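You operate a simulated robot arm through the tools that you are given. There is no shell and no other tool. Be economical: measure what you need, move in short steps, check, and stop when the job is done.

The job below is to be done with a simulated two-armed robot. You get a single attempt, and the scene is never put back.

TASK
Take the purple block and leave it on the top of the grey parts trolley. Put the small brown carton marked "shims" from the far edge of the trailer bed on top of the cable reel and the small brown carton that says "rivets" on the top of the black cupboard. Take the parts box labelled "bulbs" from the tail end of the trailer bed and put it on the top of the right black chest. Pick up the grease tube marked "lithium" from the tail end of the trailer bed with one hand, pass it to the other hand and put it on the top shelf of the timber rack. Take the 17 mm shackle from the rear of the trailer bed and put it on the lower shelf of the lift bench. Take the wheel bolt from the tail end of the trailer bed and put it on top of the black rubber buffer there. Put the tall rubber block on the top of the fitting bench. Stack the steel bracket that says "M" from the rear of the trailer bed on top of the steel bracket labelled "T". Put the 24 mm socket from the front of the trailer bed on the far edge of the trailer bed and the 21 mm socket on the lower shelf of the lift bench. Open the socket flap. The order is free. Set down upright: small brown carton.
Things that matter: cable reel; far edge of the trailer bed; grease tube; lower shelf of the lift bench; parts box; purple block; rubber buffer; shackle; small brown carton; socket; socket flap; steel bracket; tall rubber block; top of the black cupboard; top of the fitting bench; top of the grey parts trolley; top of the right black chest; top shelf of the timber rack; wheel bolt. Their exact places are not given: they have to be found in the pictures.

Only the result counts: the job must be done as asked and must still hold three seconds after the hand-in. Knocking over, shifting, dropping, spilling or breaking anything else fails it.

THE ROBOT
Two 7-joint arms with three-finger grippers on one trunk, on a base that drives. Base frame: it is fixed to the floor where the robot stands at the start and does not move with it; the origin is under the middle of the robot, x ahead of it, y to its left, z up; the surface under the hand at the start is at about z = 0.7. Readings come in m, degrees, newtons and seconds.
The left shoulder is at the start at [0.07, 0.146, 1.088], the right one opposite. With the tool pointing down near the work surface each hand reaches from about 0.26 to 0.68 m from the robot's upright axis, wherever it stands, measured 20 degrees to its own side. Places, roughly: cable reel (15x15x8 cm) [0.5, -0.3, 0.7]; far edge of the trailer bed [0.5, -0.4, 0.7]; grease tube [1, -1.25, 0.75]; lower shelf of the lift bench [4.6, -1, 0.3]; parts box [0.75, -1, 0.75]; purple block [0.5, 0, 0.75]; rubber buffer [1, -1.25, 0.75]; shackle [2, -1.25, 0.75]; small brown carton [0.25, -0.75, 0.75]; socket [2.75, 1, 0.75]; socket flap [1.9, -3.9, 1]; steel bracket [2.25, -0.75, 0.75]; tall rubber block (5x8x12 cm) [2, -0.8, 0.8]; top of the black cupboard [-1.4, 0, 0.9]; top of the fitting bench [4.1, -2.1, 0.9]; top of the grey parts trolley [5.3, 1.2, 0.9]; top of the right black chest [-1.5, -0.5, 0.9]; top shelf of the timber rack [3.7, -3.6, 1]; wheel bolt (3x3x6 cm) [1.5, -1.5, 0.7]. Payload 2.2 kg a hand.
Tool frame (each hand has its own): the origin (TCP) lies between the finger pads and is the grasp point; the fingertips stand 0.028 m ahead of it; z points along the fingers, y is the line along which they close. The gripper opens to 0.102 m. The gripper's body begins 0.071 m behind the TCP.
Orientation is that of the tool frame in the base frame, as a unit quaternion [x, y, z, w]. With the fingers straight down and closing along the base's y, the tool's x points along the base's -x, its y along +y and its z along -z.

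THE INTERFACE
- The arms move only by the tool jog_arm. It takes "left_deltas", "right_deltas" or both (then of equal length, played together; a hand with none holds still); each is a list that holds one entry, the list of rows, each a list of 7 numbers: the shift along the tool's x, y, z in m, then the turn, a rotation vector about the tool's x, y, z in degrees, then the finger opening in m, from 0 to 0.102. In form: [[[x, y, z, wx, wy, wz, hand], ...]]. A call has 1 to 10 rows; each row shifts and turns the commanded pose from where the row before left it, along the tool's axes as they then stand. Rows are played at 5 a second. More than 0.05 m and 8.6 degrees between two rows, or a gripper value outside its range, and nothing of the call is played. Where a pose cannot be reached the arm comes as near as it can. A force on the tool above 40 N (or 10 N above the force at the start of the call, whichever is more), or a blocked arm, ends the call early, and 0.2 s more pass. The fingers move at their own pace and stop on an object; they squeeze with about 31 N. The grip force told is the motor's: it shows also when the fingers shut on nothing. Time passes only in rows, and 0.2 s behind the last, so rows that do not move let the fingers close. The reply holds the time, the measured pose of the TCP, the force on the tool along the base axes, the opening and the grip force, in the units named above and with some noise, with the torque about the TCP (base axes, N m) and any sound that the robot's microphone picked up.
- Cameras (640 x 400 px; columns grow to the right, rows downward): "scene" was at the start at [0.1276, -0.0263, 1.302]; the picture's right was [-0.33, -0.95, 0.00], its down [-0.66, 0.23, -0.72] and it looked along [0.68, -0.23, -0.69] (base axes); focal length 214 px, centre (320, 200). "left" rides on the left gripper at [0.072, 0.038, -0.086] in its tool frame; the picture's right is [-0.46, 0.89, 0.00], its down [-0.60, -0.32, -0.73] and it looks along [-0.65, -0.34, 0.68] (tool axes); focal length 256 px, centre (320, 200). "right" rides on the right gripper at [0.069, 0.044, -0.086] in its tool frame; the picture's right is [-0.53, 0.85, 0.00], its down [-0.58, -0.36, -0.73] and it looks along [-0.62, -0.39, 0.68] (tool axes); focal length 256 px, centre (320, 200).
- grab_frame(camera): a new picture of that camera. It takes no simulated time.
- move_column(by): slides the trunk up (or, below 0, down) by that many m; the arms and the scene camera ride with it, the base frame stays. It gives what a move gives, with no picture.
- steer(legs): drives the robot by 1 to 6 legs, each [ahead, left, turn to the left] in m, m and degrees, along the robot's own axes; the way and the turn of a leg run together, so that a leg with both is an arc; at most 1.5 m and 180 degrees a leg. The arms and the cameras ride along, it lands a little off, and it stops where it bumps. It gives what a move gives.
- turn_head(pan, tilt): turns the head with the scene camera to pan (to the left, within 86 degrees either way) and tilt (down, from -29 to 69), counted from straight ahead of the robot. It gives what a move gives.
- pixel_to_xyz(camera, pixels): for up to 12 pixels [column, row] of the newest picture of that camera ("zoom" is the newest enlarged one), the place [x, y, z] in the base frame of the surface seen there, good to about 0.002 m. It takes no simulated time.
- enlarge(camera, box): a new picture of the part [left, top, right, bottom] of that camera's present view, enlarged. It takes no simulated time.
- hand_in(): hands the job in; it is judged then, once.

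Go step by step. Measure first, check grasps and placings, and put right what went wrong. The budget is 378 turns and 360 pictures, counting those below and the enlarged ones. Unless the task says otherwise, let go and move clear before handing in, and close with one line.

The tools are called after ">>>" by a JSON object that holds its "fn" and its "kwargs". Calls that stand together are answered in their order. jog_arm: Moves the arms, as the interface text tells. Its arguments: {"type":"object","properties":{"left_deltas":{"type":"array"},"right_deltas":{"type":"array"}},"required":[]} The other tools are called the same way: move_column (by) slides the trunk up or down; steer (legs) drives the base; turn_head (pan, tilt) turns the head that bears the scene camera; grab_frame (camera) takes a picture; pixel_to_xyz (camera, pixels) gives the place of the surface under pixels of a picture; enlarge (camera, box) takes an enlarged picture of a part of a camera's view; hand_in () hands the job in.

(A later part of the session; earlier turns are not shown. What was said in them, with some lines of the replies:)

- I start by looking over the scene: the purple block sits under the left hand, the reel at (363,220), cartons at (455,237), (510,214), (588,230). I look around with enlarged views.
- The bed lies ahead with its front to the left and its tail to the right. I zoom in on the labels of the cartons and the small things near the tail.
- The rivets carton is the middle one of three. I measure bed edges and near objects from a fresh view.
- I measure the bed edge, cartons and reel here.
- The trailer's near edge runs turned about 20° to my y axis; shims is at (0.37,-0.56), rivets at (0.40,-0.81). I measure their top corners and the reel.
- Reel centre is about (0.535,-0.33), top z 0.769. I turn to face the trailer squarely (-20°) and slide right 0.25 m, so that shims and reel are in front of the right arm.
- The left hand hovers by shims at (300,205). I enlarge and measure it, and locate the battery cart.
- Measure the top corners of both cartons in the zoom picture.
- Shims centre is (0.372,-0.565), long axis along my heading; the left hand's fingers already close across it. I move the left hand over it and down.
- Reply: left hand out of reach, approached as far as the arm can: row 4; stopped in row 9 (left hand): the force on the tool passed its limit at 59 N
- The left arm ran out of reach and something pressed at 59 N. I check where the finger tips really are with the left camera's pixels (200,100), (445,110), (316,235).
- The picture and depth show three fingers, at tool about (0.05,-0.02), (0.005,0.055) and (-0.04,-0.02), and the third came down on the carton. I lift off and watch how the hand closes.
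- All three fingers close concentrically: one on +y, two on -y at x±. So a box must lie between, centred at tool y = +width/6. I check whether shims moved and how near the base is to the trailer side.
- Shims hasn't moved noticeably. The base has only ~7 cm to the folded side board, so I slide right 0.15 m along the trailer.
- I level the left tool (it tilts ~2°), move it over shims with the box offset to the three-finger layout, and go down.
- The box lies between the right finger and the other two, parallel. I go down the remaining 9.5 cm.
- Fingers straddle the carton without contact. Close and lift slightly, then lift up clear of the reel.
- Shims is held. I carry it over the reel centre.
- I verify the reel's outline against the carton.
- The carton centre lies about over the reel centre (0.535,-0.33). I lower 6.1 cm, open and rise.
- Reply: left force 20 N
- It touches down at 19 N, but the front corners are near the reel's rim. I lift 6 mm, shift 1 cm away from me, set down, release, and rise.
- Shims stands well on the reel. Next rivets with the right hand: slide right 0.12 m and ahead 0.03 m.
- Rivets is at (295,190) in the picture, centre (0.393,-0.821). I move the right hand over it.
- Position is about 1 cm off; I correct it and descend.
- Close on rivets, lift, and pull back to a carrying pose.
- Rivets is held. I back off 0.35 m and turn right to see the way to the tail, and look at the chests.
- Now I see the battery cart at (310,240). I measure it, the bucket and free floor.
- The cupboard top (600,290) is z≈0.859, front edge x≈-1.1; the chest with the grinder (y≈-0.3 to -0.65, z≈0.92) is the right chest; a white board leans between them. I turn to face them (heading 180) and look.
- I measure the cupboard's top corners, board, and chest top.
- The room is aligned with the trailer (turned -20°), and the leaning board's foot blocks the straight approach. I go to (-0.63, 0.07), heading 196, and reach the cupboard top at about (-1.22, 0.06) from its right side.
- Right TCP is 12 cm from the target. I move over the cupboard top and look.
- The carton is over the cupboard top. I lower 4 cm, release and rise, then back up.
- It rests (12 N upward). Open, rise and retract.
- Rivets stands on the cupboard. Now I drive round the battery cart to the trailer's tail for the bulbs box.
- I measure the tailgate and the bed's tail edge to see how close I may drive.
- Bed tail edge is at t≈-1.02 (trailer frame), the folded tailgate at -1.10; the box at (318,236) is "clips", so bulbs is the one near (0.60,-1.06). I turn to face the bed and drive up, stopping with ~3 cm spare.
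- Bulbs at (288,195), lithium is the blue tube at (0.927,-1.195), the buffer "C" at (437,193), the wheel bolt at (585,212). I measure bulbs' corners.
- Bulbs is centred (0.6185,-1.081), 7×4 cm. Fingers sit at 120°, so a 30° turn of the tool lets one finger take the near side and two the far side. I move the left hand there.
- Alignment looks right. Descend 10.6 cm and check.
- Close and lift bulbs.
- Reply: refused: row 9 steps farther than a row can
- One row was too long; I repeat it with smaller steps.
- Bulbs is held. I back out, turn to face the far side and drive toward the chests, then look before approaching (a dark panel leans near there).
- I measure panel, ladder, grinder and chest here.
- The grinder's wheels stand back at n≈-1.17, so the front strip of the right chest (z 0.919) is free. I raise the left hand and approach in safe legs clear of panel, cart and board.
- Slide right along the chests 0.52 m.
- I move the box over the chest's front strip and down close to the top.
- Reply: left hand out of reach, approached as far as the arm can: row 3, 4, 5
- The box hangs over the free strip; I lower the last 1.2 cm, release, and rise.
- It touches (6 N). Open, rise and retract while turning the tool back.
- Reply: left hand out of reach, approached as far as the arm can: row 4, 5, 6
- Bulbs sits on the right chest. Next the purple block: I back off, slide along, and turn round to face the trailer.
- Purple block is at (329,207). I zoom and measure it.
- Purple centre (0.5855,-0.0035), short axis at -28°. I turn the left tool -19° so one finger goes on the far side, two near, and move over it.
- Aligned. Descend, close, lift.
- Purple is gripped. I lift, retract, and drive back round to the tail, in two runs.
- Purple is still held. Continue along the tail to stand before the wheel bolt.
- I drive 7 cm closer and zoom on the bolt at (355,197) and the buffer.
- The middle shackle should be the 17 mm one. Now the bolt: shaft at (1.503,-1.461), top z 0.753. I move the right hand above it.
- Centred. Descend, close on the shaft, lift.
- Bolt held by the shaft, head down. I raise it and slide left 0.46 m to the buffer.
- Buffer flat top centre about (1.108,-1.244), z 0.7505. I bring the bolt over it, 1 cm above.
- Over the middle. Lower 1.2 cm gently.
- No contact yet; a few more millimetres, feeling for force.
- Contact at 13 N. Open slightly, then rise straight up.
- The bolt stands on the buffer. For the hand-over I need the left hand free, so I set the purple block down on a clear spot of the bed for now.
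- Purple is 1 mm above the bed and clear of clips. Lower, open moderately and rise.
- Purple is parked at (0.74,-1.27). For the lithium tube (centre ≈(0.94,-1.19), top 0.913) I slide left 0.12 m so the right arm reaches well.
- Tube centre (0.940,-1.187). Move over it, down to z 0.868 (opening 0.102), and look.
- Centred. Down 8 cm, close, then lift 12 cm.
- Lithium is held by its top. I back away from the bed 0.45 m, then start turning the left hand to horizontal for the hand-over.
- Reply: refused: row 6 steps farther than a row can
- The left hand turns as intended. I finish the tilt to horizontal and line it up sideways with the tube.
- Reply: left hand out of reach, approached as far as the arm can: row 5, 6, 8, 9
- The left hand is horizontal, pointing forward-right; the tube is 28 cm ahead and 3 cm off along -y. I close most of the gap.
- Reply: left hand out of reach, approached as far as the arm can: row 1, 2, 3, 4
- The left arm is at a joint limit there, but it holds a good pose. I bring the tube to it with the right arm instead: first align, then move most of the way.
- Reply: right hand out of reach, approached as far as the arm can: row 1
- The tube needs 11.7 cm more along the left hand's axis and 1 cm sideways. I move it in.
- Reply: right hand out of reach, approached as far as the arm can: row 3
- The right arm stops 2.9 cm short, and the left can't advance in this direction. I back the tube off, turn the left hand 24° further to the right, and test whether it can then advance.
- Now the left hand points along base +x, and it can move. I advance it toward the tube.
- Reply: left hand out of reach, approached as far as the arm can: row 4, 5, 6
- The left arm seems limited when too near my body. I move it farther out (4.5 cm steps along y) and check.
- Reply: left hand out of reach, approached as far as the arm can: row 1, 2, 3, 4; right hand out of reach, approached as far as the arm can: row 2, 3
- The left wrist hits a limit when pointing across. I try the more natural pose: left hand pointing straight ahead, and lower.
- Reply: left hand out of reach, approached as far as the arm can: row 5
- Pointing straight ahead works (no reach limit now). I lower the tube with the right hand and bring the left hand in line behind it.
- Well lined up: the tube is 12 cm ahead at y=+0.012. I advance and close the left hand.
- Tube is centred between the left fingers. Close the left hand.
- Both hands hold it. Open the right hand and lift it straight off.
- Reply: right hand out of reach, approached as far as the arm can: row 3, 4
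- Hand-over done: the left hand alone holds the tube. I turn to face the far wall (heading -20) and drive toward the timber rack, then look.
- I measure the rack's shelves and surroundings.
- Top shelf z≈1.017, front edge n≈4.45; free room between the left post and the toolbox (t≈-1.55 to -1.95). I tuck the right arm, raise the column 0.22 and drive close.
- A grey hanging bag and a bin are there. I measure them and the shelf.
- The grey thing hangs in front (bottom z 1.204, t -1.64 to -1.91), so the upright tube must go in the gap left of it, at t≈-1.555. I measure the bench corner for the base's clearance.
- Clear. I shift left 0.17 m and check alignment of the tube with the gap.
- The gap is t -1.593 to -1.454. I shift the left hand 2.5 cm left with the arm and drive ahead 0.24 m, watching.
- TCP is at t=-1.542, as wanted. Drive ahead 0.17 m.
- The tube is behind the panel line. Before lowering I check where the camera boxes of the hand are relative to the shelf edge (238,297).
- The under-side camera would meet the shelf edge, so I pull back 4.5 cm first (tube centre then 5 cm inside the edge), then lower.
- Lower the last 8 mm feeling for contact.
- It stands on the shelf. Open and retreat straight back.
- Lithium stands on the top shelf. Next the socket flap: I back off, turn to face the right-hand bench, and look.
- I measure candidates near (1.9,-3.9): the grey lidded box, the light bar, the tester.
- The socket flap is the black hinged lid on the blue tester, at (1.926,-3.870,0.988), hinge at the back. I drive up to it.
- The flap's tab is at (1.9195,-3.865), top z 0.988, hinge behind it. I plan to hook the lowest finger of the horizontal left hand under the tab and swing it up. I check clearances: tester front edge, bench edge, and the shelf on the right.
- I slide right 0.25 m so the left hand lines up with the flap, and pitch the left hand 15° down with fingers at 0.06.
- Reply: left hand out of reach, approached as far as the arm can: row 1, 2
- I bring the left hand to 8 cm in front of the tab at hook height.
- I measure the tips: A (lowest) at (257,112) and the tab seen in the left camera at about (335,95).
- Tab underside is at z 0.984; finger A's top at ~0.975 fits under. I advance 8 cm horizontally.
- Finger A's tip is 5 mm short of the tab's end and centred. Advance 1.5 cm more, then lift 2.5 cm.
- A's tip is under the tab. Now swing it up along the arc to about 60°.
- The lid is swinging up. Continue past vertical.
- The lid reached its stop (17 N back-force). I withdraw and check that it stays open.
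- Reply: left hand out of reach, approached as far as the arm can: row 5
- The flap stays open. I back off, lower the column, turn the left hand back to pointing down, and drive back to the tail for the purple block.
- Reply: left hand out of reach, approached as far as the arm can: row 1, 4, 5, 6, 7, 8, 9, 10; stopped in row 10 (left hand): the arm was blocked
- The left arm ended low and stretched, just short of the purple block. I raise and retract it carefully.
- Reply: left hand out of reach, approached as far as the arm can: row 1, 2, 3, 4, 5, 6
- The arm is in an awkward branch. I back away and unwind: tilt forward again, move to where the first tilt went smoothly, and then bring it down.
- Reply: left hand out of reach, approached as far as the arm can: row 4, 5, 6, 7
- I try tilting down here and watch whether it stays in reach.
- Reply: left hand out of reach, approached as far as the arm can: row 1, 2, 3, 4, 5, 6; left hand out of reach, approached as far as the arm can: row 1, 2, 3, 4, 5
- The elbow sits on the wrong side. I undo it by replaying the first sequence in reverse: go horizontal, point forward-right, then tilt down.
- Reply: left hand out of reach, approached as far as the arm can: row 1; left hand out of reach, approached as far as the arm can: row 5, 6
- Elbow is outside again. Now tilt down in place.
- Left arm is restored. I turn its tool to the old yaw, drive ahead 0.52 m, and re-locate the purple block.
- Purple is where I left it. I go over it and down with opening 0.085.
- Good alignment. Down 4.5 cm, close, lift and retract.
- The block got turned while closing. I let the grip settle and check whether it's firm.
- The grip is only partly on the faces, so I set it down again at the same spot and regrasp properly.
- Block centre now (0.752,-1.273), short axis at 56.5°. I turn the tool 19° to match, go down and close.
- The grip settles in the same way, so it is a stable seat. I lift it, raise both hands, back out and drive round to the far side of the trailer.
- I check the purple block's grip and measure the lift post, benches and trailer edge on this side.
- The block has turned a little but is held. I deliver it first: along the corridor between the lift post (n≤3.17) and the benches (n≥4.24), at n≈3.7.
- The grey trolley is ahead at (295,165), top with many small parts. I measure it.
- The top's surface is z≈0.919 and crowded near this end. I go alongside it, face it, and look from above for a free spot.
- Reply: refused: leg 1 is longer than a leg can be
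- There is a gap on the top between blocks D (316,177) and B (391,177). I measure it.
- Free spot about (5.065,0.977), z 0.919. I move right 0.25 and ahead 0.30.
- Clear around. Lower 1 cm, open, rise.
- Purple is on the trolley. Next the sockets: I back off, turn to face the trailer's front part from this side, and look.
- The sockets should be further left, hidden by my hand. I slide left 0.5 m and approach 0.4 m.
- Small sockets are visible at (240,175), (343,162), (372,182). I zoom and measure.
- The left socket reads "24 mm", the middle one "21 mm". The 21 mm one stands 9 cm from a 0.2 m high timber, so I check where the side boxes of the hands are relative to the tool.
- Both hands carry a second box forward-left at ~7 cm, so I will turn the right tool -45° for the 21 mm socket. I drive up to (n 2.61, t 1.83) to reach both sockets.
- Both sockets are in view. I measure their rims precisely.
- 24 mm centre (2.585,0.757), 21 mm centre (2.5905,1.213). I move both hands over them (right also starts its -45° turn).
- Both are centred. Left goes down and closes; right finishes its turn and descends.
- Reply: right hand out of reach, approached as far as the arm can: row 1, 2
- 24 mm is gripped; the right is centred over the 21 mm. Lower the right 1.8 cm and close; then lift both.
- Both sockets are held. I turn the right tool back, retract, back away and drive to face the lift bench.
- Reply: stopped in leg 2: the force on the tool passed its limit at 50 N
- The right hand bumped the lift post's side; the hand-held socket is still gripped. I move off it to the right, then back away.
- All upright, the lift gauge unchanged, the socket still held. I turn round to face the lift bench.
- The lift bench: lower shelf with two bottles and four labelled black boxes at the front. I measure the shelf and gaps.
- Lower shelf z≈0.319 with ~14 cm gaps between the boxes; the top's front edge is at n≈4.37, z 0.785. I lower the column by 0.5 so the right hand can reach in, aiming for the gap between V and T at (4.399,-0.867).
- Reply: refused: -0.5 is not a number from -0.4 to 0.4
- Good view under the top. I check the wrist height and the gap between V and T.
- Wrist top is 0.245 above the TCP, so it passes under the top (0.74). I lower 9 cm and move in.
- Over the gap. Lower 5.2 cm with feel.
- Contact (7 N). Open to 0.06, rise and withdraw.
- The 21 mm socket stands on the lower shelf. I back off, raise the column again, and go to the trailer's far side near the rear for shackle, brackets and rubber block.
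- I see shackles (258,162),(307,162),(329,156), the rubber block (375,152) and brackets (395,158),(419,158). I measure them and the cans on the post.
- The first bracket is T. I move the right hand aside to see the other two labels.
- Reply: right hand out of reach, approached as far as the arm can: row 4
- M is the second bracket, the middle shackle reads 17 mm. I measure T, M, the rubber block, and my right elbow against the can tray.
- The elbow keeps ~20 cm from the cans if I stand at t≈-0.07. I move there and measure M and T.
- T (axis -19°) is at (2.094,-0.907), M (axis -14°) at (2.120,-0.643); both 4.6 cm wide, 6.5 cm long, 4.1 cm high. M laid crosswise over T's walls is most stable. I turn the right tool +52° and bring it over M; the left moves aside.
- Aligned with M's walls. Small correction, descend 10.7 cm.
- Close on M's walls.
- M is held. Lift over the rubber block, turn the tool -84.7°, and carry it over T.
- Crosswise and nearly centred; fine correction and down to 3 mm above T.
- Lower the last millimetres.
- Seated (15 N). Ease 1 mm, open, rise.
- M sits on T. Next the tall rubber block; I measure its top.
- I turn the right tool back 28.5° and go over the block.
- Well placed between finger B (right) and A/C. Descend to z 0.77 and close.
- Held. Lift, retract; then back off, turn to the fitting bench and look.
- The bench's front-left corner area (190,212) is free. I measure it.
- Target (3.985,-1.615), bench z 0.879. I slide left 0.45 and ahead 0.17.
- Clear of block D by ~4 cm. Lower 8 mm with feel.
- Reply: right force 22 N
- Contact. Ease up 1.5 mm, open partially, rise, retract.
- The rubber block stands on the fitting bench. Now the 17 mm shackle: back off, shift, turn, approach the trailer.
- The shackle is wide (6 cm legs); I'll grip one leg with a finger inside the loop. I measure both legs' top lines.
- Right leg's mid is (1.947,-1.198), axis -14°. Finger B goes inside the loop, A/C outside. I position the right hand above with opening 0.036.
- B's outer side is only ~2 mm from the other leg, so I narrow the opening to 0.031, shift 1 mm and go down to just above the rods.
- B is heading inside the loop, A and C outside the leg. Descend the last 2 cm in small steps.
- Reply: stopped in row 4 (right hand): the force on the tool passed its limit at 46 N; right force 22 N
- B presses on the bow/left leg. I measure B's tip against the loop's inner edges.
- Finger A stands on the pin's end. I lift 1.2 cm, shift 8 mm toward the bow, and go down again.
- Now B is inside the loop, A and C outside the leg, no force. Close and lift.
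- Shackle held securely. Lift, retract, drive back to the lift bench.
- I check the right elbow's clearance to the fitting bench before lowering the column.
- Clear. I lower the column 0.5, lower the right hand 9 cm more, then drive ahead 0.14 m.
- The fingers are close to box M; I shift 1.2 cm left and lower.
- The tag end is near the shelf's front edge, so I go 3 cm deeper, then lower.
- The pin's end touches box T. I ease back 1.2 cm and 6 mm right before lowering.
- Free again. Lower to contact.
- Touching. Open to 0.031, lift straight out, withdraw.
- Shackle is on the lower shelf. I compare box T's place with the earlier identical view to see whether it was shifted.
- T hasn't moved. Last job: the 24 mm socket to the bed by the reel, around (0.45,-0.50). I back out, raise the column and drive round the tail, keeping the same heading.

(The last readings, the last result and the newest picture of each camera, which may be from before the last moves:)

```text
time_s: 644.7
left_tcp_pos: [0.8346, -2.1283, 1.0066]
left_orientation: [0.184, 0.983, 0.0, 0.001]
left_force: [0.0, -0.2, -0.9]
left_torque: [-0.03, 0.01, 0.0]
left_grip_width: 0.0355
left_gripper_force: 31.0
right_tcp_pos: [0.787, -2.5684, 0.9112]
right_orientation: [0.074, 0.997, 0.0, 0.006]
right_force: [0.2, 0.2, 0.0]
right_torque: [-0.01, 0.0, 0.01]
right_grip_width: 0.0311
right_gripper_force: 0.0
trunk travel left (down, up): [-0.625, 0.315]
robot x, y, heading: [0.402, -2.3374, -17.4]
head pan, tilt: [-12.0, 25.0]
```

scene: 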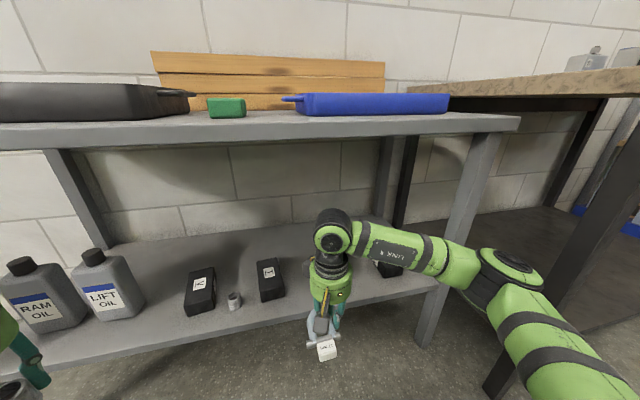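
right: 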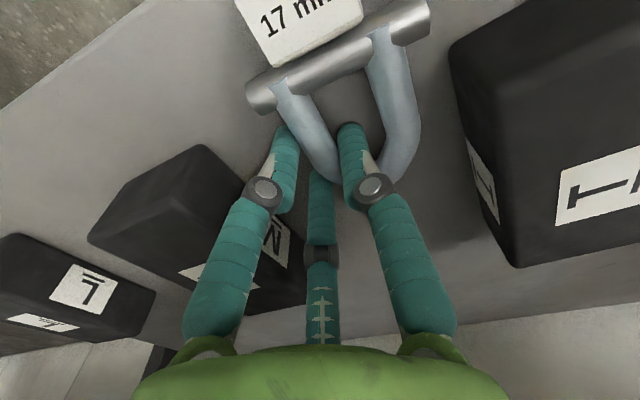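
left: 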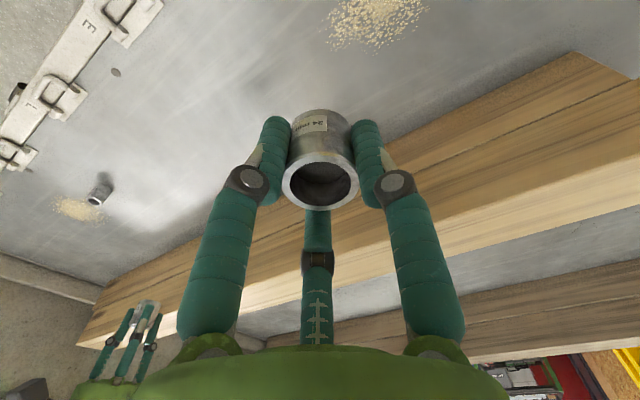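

>>> {"fn": "steer", "kwargs": {"legs": [[-1.33, 0, 0], [-0.3, 0.954, 0], [0.317, 0.728, 0], [0, 0, -2.6]]}}

>>> {"fn": "turn_head", "kwargs": {"pan": 0, "tilt": 45}}

>>> {"fn": "grab_frame", "kwargs": {"camera": "scene"}}

```text
time_s: 660.4
left_tcp_pos: [0.0992, -0.1439, 1.0073]
left_orientation: [0.204, 0.979, 0.001, 0.001]
left_force: [-0.2, 0.6, -0.7]
left_torque: [0.0, 0.01, 0.05]
left_grip_width: 0.0357
left_gripper_force: 30.8
right_tcp_pos: [0.0326, -0.5824, 0.91]
right_orientation: [0.094, 0.996, 0.0, 0.005]
right_force: [0.4, 0.8, 0.3]
right_torque: [-0.01, 0.01, -0.01]
right_grip_width: 0.0309
right_gripper_force: 0.1
trunk travel left (down, up): [-0.625, 0.315]
robot x, y, heading: [-0.3453, -0.3341, -19.4]
head pan, tilt: [-12.0, 25.0]
```

```text
time_s: 661.3
left_tcp_pos: [0.0987, -0.1457, 1.0069]
left_orientation: [0.202, 0.979, 0.001, 0.0]
left_force: [-0.1, 0.9, -1.3]
left_torque: [0.0, 0.02, 0.0]
left_grip_width: 0.0355
left_gripper_force: 31.6
right_tcp_pos: [0.0336, -0.5825, 0.9119]
right_orientation: [0.094, 0.996, 0.0, 0.005]
right_force: [-0.4, -0.3, -0.2]
right_torque: [0.04, -0.01, -0.02]
right_grip_width: 0.0313
right_gripper_force: 0.1
trunk travel left (down, up): [-0.625, 0.315]
robot x, y, heading: [-0.3425, -0.3385, -19.4]
head pan, tilt: [0.0, 45.0]
```

```text
122 pictures are left
```

scene: 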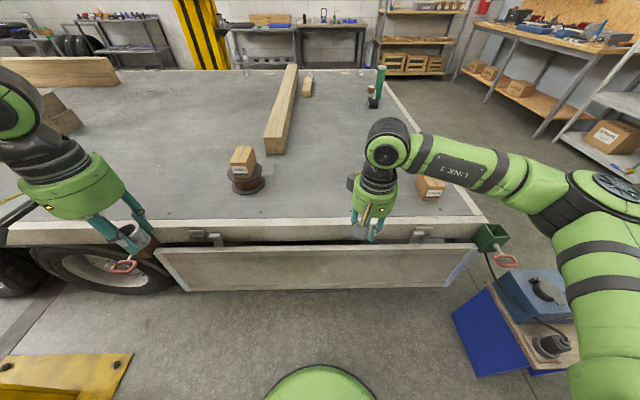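

I drive ahead 0.21 m and bring the left hand over (0.45,-0.50).

>>> {"fn": "steer", "kwargs": {"legs": [[0.21, 0, 0]]}}

>>> {"fn": "jog_arm", "kwargs": {"left_deltas": [[[-0.0362, -0.0287, 0, 0, 0, 0, 0.01], [-0.0362, -0.0287, 0, 0, 0, 0, 0.01], [-0.0362, -0.0287, 0, 0, 0, 0, 0.01], [-0.0362, -0.0287, 0, 0, 0, 0, 0.01], [-0.0362, -0.0287, 0, 0, 0, 0, 0.01], [-0.0362, -0.0287, 0, 0, 0, 0, 0.01], [-0.0362, -0.0287, 0, 0, 0, 0, 0.01], [0, 0, 0.045, 0, 0, 0, 0.01], [0, 0, 0.045, 0, 0, 0, 0.01], [0, 0, 0, 0, 0, 0, 0.01]]]}}

>>> {"fn": "turn_head", "kwargs": {"pan": 0, "tilt": 55}}

>>> {"fn": "grab_frame", "kwargs": {"camera": "scene"}}

```text
time_s: 662.9
left_tcp_pos: [0.2968, -0.213, 1.0077]
left_orientation: [0.203, 0.979, 0.001, 0.002]
left_force: [0.1, 0.2, -1.9]
left_torque: [-0.04, -0.01, -0.03]
left_grip_width: 0.0357
left_gripper_force: 30.9
right_tcp_pos: [0.2324, -0.6539, 0.9111]
right_orientation: [0.094, 0.996, 0.001, 0.005]
right_force: [-0.4, -0.1, -0.5]
right_torque: [0.02, 0.02, -0.01]
right_grip_width: 0.0309
right_gripper_force: 0.0
trunk travel left (down, up): [-0.625, 0.315]
robot x, y, heading: [-0.1444, -0.4051, -19.4]
head pan, tilt: [0.0, 45.0]
```

```text
time_s: 665.1
left_tcp_pos: [0.4486, -0.5028, 0.9193]
left_orientation: [0.203, 0.979, 0.0, 0.002]
left_force: [-0.4, -0.8, -1.6]
left_torque: [-0.01, -0.04, 0.02]
left_grip_width: 0.0359
left_gripper_force: 31.0
right_tcp_pos: [0.2332, -0.6529, 0.9116]
right_orientation: [0.093, 0.996, 0.001, 0.005]
right_force: [-0.3, 0.5, -0.4]
right_torque: [0.04, -0.01, 0.02]
right_grip_width: 0.031
right_gripper_force: 0.0
trunk travel left (down, up): [-0.625, 0.315]
robot x, y, heading: [-0.1467, -0.4114, -19.4]
head pan, tilt: [0.0, 45.0]
```

```text
time_s: 665.8
left_tcp_pos: [0.4497, -0.5024, 0.9183]
left_orientation: [0.203, 0.979, 0.001, 0.002]
left_force: [1.3, -0.9, -0.8]
left_torque: [-0.01, 0.02, -0.01]
left_grip_width: 0.0358
left_gripper_force: 31.2
right_tcp_pos: [0.2325, -0.6529, 0.9115]
right_orientation: [0.093, 0.996, 0.001, 0.005]
right_force: [-0.1, 0.2, 0.9]
right_torque: [0.0, -0.05, 0.01]
right_grip_width: 0.0308
right_gripper_force: 0.0
trunk travel left (down, up): [-0.625, 0.315]
robot x, y, heading: [-0.1479, -0.4056, -19.4]
head pan, tilt: [0.0, 55.0]
```

```text
121 pictures are left
```

scene: 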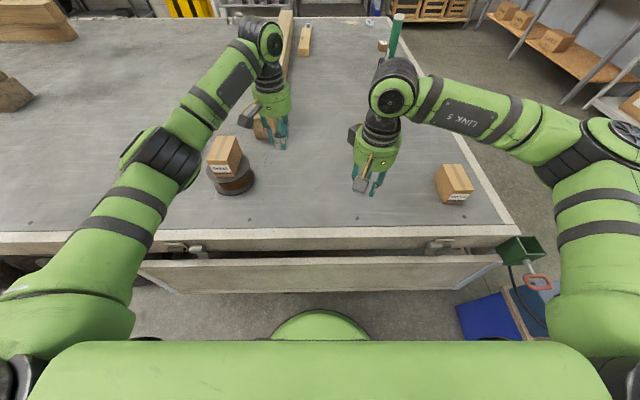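

Spot is free, clear of the reel and cartons. Lower 17.5 cm, then feel for contact.

>>> {"fn": "jog_arm", "kwargs": {"left_deltas": [[[0, 0, 0.045, 0, 0, 0, 0.01], [0, 0, 0.045, 0, 0, 0, 0.01], [0, 0, 0.045, 0, 0, 0, 0.01], [0, 0, 0.035, 0, 0, 0, 0.01], [0, 0, 0.006, 0, 0, 0, 0.01], [0, 0, 0.003, 0, 0, 0, 0.01], [0, 0, 0.002, 0, 0, 0, 0.01], [0, 0, 0, 0, 0, 0, 0.01]]]}}

>>> {"fn": "grab_frame", "kwargs": {"camera": "left"}}

```text
time_s: 667.6
left_tcp_pos: [0.4518, -0.4992, 0.7372]
left_orientation: [0.203, 0.979, -0.001, 0.003]
left_force: [1.5, 1.3, 7.8]
left_torque: [0.16, 0.04, -0.04]
left_grip_width: 0.0358
left_gripper_force: 31.2
right_tcp_pos: [0.233, -0.6527, 0.9123]
right_orientation: [0.093, 0.996, 0.0, 0.005]
right_force: [0.1, 0.4, -0.2]
right_torque: [0.01, 0.01, 0.04]
right_grip_width: 0.0308
right_gripper_force: 0.1
trunk travel left (down, up): [-0.625, 0.315]
robot x, y, heading: [-0.1439, -0.4036, -19.4]
head pan, tilt: [0.0, 55.0]
```

```text
120 pictures are left
```

left: 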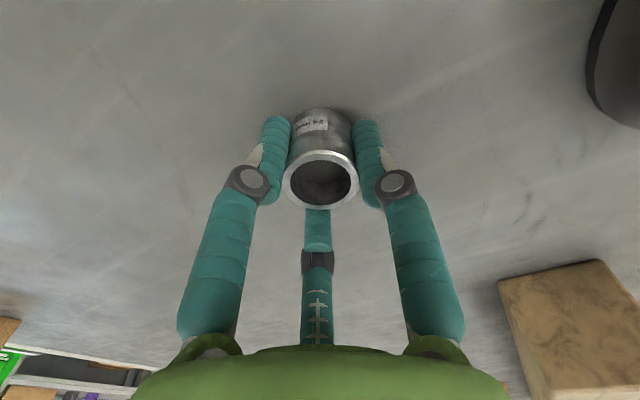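

Contact. Open, rise, retract.

>>> {"fn": "jog_arm", "kwargs": {"left_deltas": [[[0, 0, -0.001, 0, 0, 0, 0.06], [0, 0, 0, 0, 0, 0, 0.07], [0, 0, -0.03, 0, 0, 0, 0.07], [0, 0, -0.045, 0, 0, 0, 0.07], [0, 0, -0.045, 0, 0, 0, 0.07], [0, 0, -0.045, 0, 0, 0, 0.07], [0, 0, -0.045, 0, 0, 0, 0.07], [0.045, 0.01, 0, 0, 0, 0, 0.07], [0.045, 0.01, 0, 0, 0, 0, 0.07], [0.045, 0.01, 0, 0, 0, 0, 0.07]]]}}

>>> {"fn": "turn_head", "kwargs": {"pan": -10, "tilt": 45}}

>>> {"fn": "grab_frame", "kwargs": {"camera": "scene"}}

>>> {"fn": "enlarge", "kwargs": {"camera": "scene", "box": [180, 100, 420, 250]}}

>>> {"fn": "enlarge", "kwargs": {"camera": "scene", "box": [280, 20, 440, 120]}}

```text
time_s: 669.8
left_tcp_pos: [0.3371, -0.4161, 0.946]
left_orientation: [0.202, 0.979, 0.0, 0.001]
left_force: [-0.5, 1.2, 0.9]
left_torque: [-0.04, -0.02, -0.01]
left_grip_width: 0.0699
left_gripper_force: 0.1
right_tcp_pos: [0.2314, -0.6518, 0.9109]
right_orientation: [0.093, 0.996, 0.0, 0.006]
right_force: [-1.5, 0.1, 0.3]
right_torque: [-0.01, 0.01, -0.02]
right_grip_width: 0.0307
right_gripper_force: 0.0
trunk travel left (down, up): [-0.625, 0.315]
robot x, y, heading: [-0.1457, -0.409, -19.1]
head pan, tilt: [0.0, 55.0]
```

```text
time_s: 670.6
left_tcp_pos: [0.3379, -0.4185, 0.9448]
left_orientation: [0.202, 0.979, 0.0, 0.001]
left_force: [-0.4, 0.5, 0.8]
left_torque: [0.0, -0.01, -0.03]
left_grip_width: 0.0701
left_gripper_force: 0.1
right_tcp_pos: [0.2328, -0.6534, 0.9107]
right_orientation: [0.093, 0.996, 0.001, 0.005]
right_force: [0.2, -0.9, -0.8]
right_torque: [-0.02, -0.01, -0.04]
right_grip_width: 0.0311
right_gripper_force: 0.0
trunk travel left (down, up): [-0.625, 0.315]
robot x, y, heading: [-0.1435, -0.4092, -19.5]
head pan, tilt: [-10.0, 45.0]
```

```text
119 pictures are left
```

scene: 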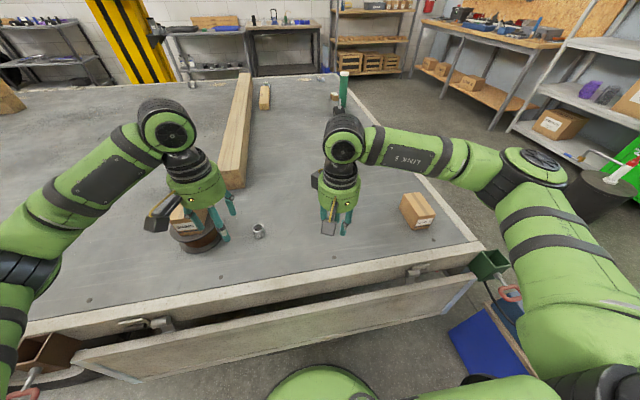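

```text
2.67 times, centred on (300, 175) of scene
```

zoom: 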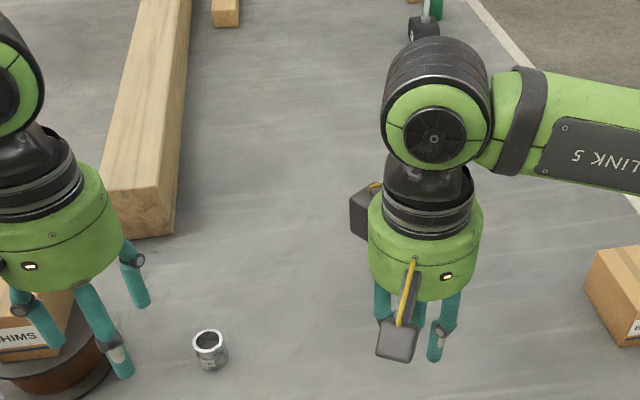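

```text
4.00 times, centred on (360, 70) of scene
```

zoom: 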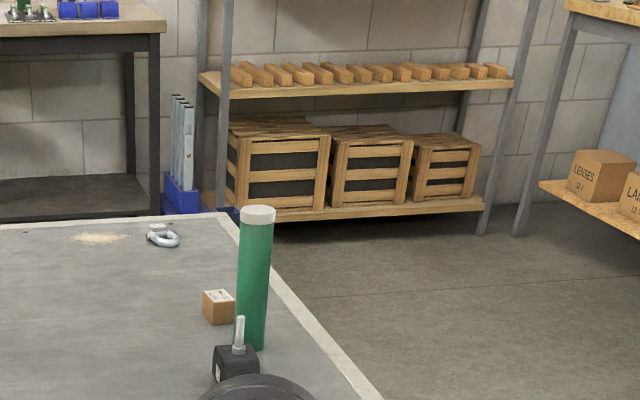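

The 24 mm socket stands on the bed by the reel, and the bolt still stands on the buffer. I back away and take one last look before handing in.

>>> {"fn": "steer", "kwargs": {"legs": [[-0.25, 0, 0]]}}

>>> {"fn": "grab_frame", "kwargs": {"camera": "scene"}}

```text
time_s: 672.4
left_tcp_pos: [0.1068, -0.3375, 0.9446]
left_orientation: [0.206, 0.979, 0.001, 0.001]
left_force: [0.0, 0.0, 0.5]
left_torque: [0.02, -0.05, 0.03]
left_grip_width: 0.07
left_gripper_force: 0.1
right_tcp_pos: [-0.0013, -0.572, 0.9109]
right_orientation: [0.096, 0.995, 0.0, 0.005]
right_force: [-0.2, -0.2, 0.7]
right_torque: [0.01, -0.03, 0.0]
right_grip_width: 0.031
right_gripper_force: 0.0
trunk travel left (down, up): [-0.625, 0.315]
robot x, y, heading: [-0.3778, -0.3282, -19.8]
head pan, tilt: [-10.0, 45.0]
```

```text
116 pictures are left
```

scene: 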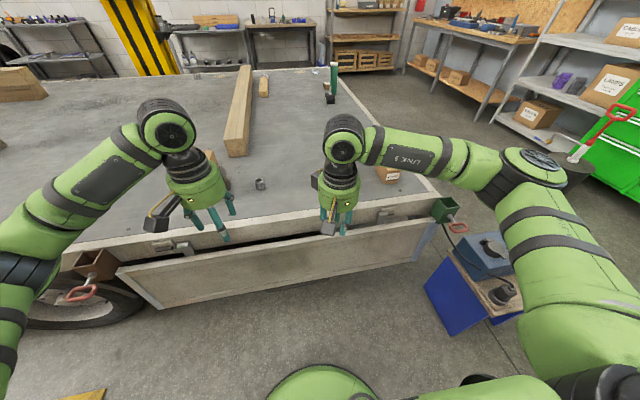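

Both hands are empty and clear, and everything has been placed and checked.

>>> {"fn": "hand_in", "kwargs": {}}

```text
The job is handed in.
```

I handed the job in with every item placed as asked, the socket flap open and both hands empty and clear; I don't have the verdict. Twice a hand touched something else: the lift post, and box T on the lift bench. The cans on the post, the lift gauge and box T looked unchanged afterwards. I set the 24 mm socket beside the cable reel, because the listed far-edge place is on the side nearest the start, not the far side.
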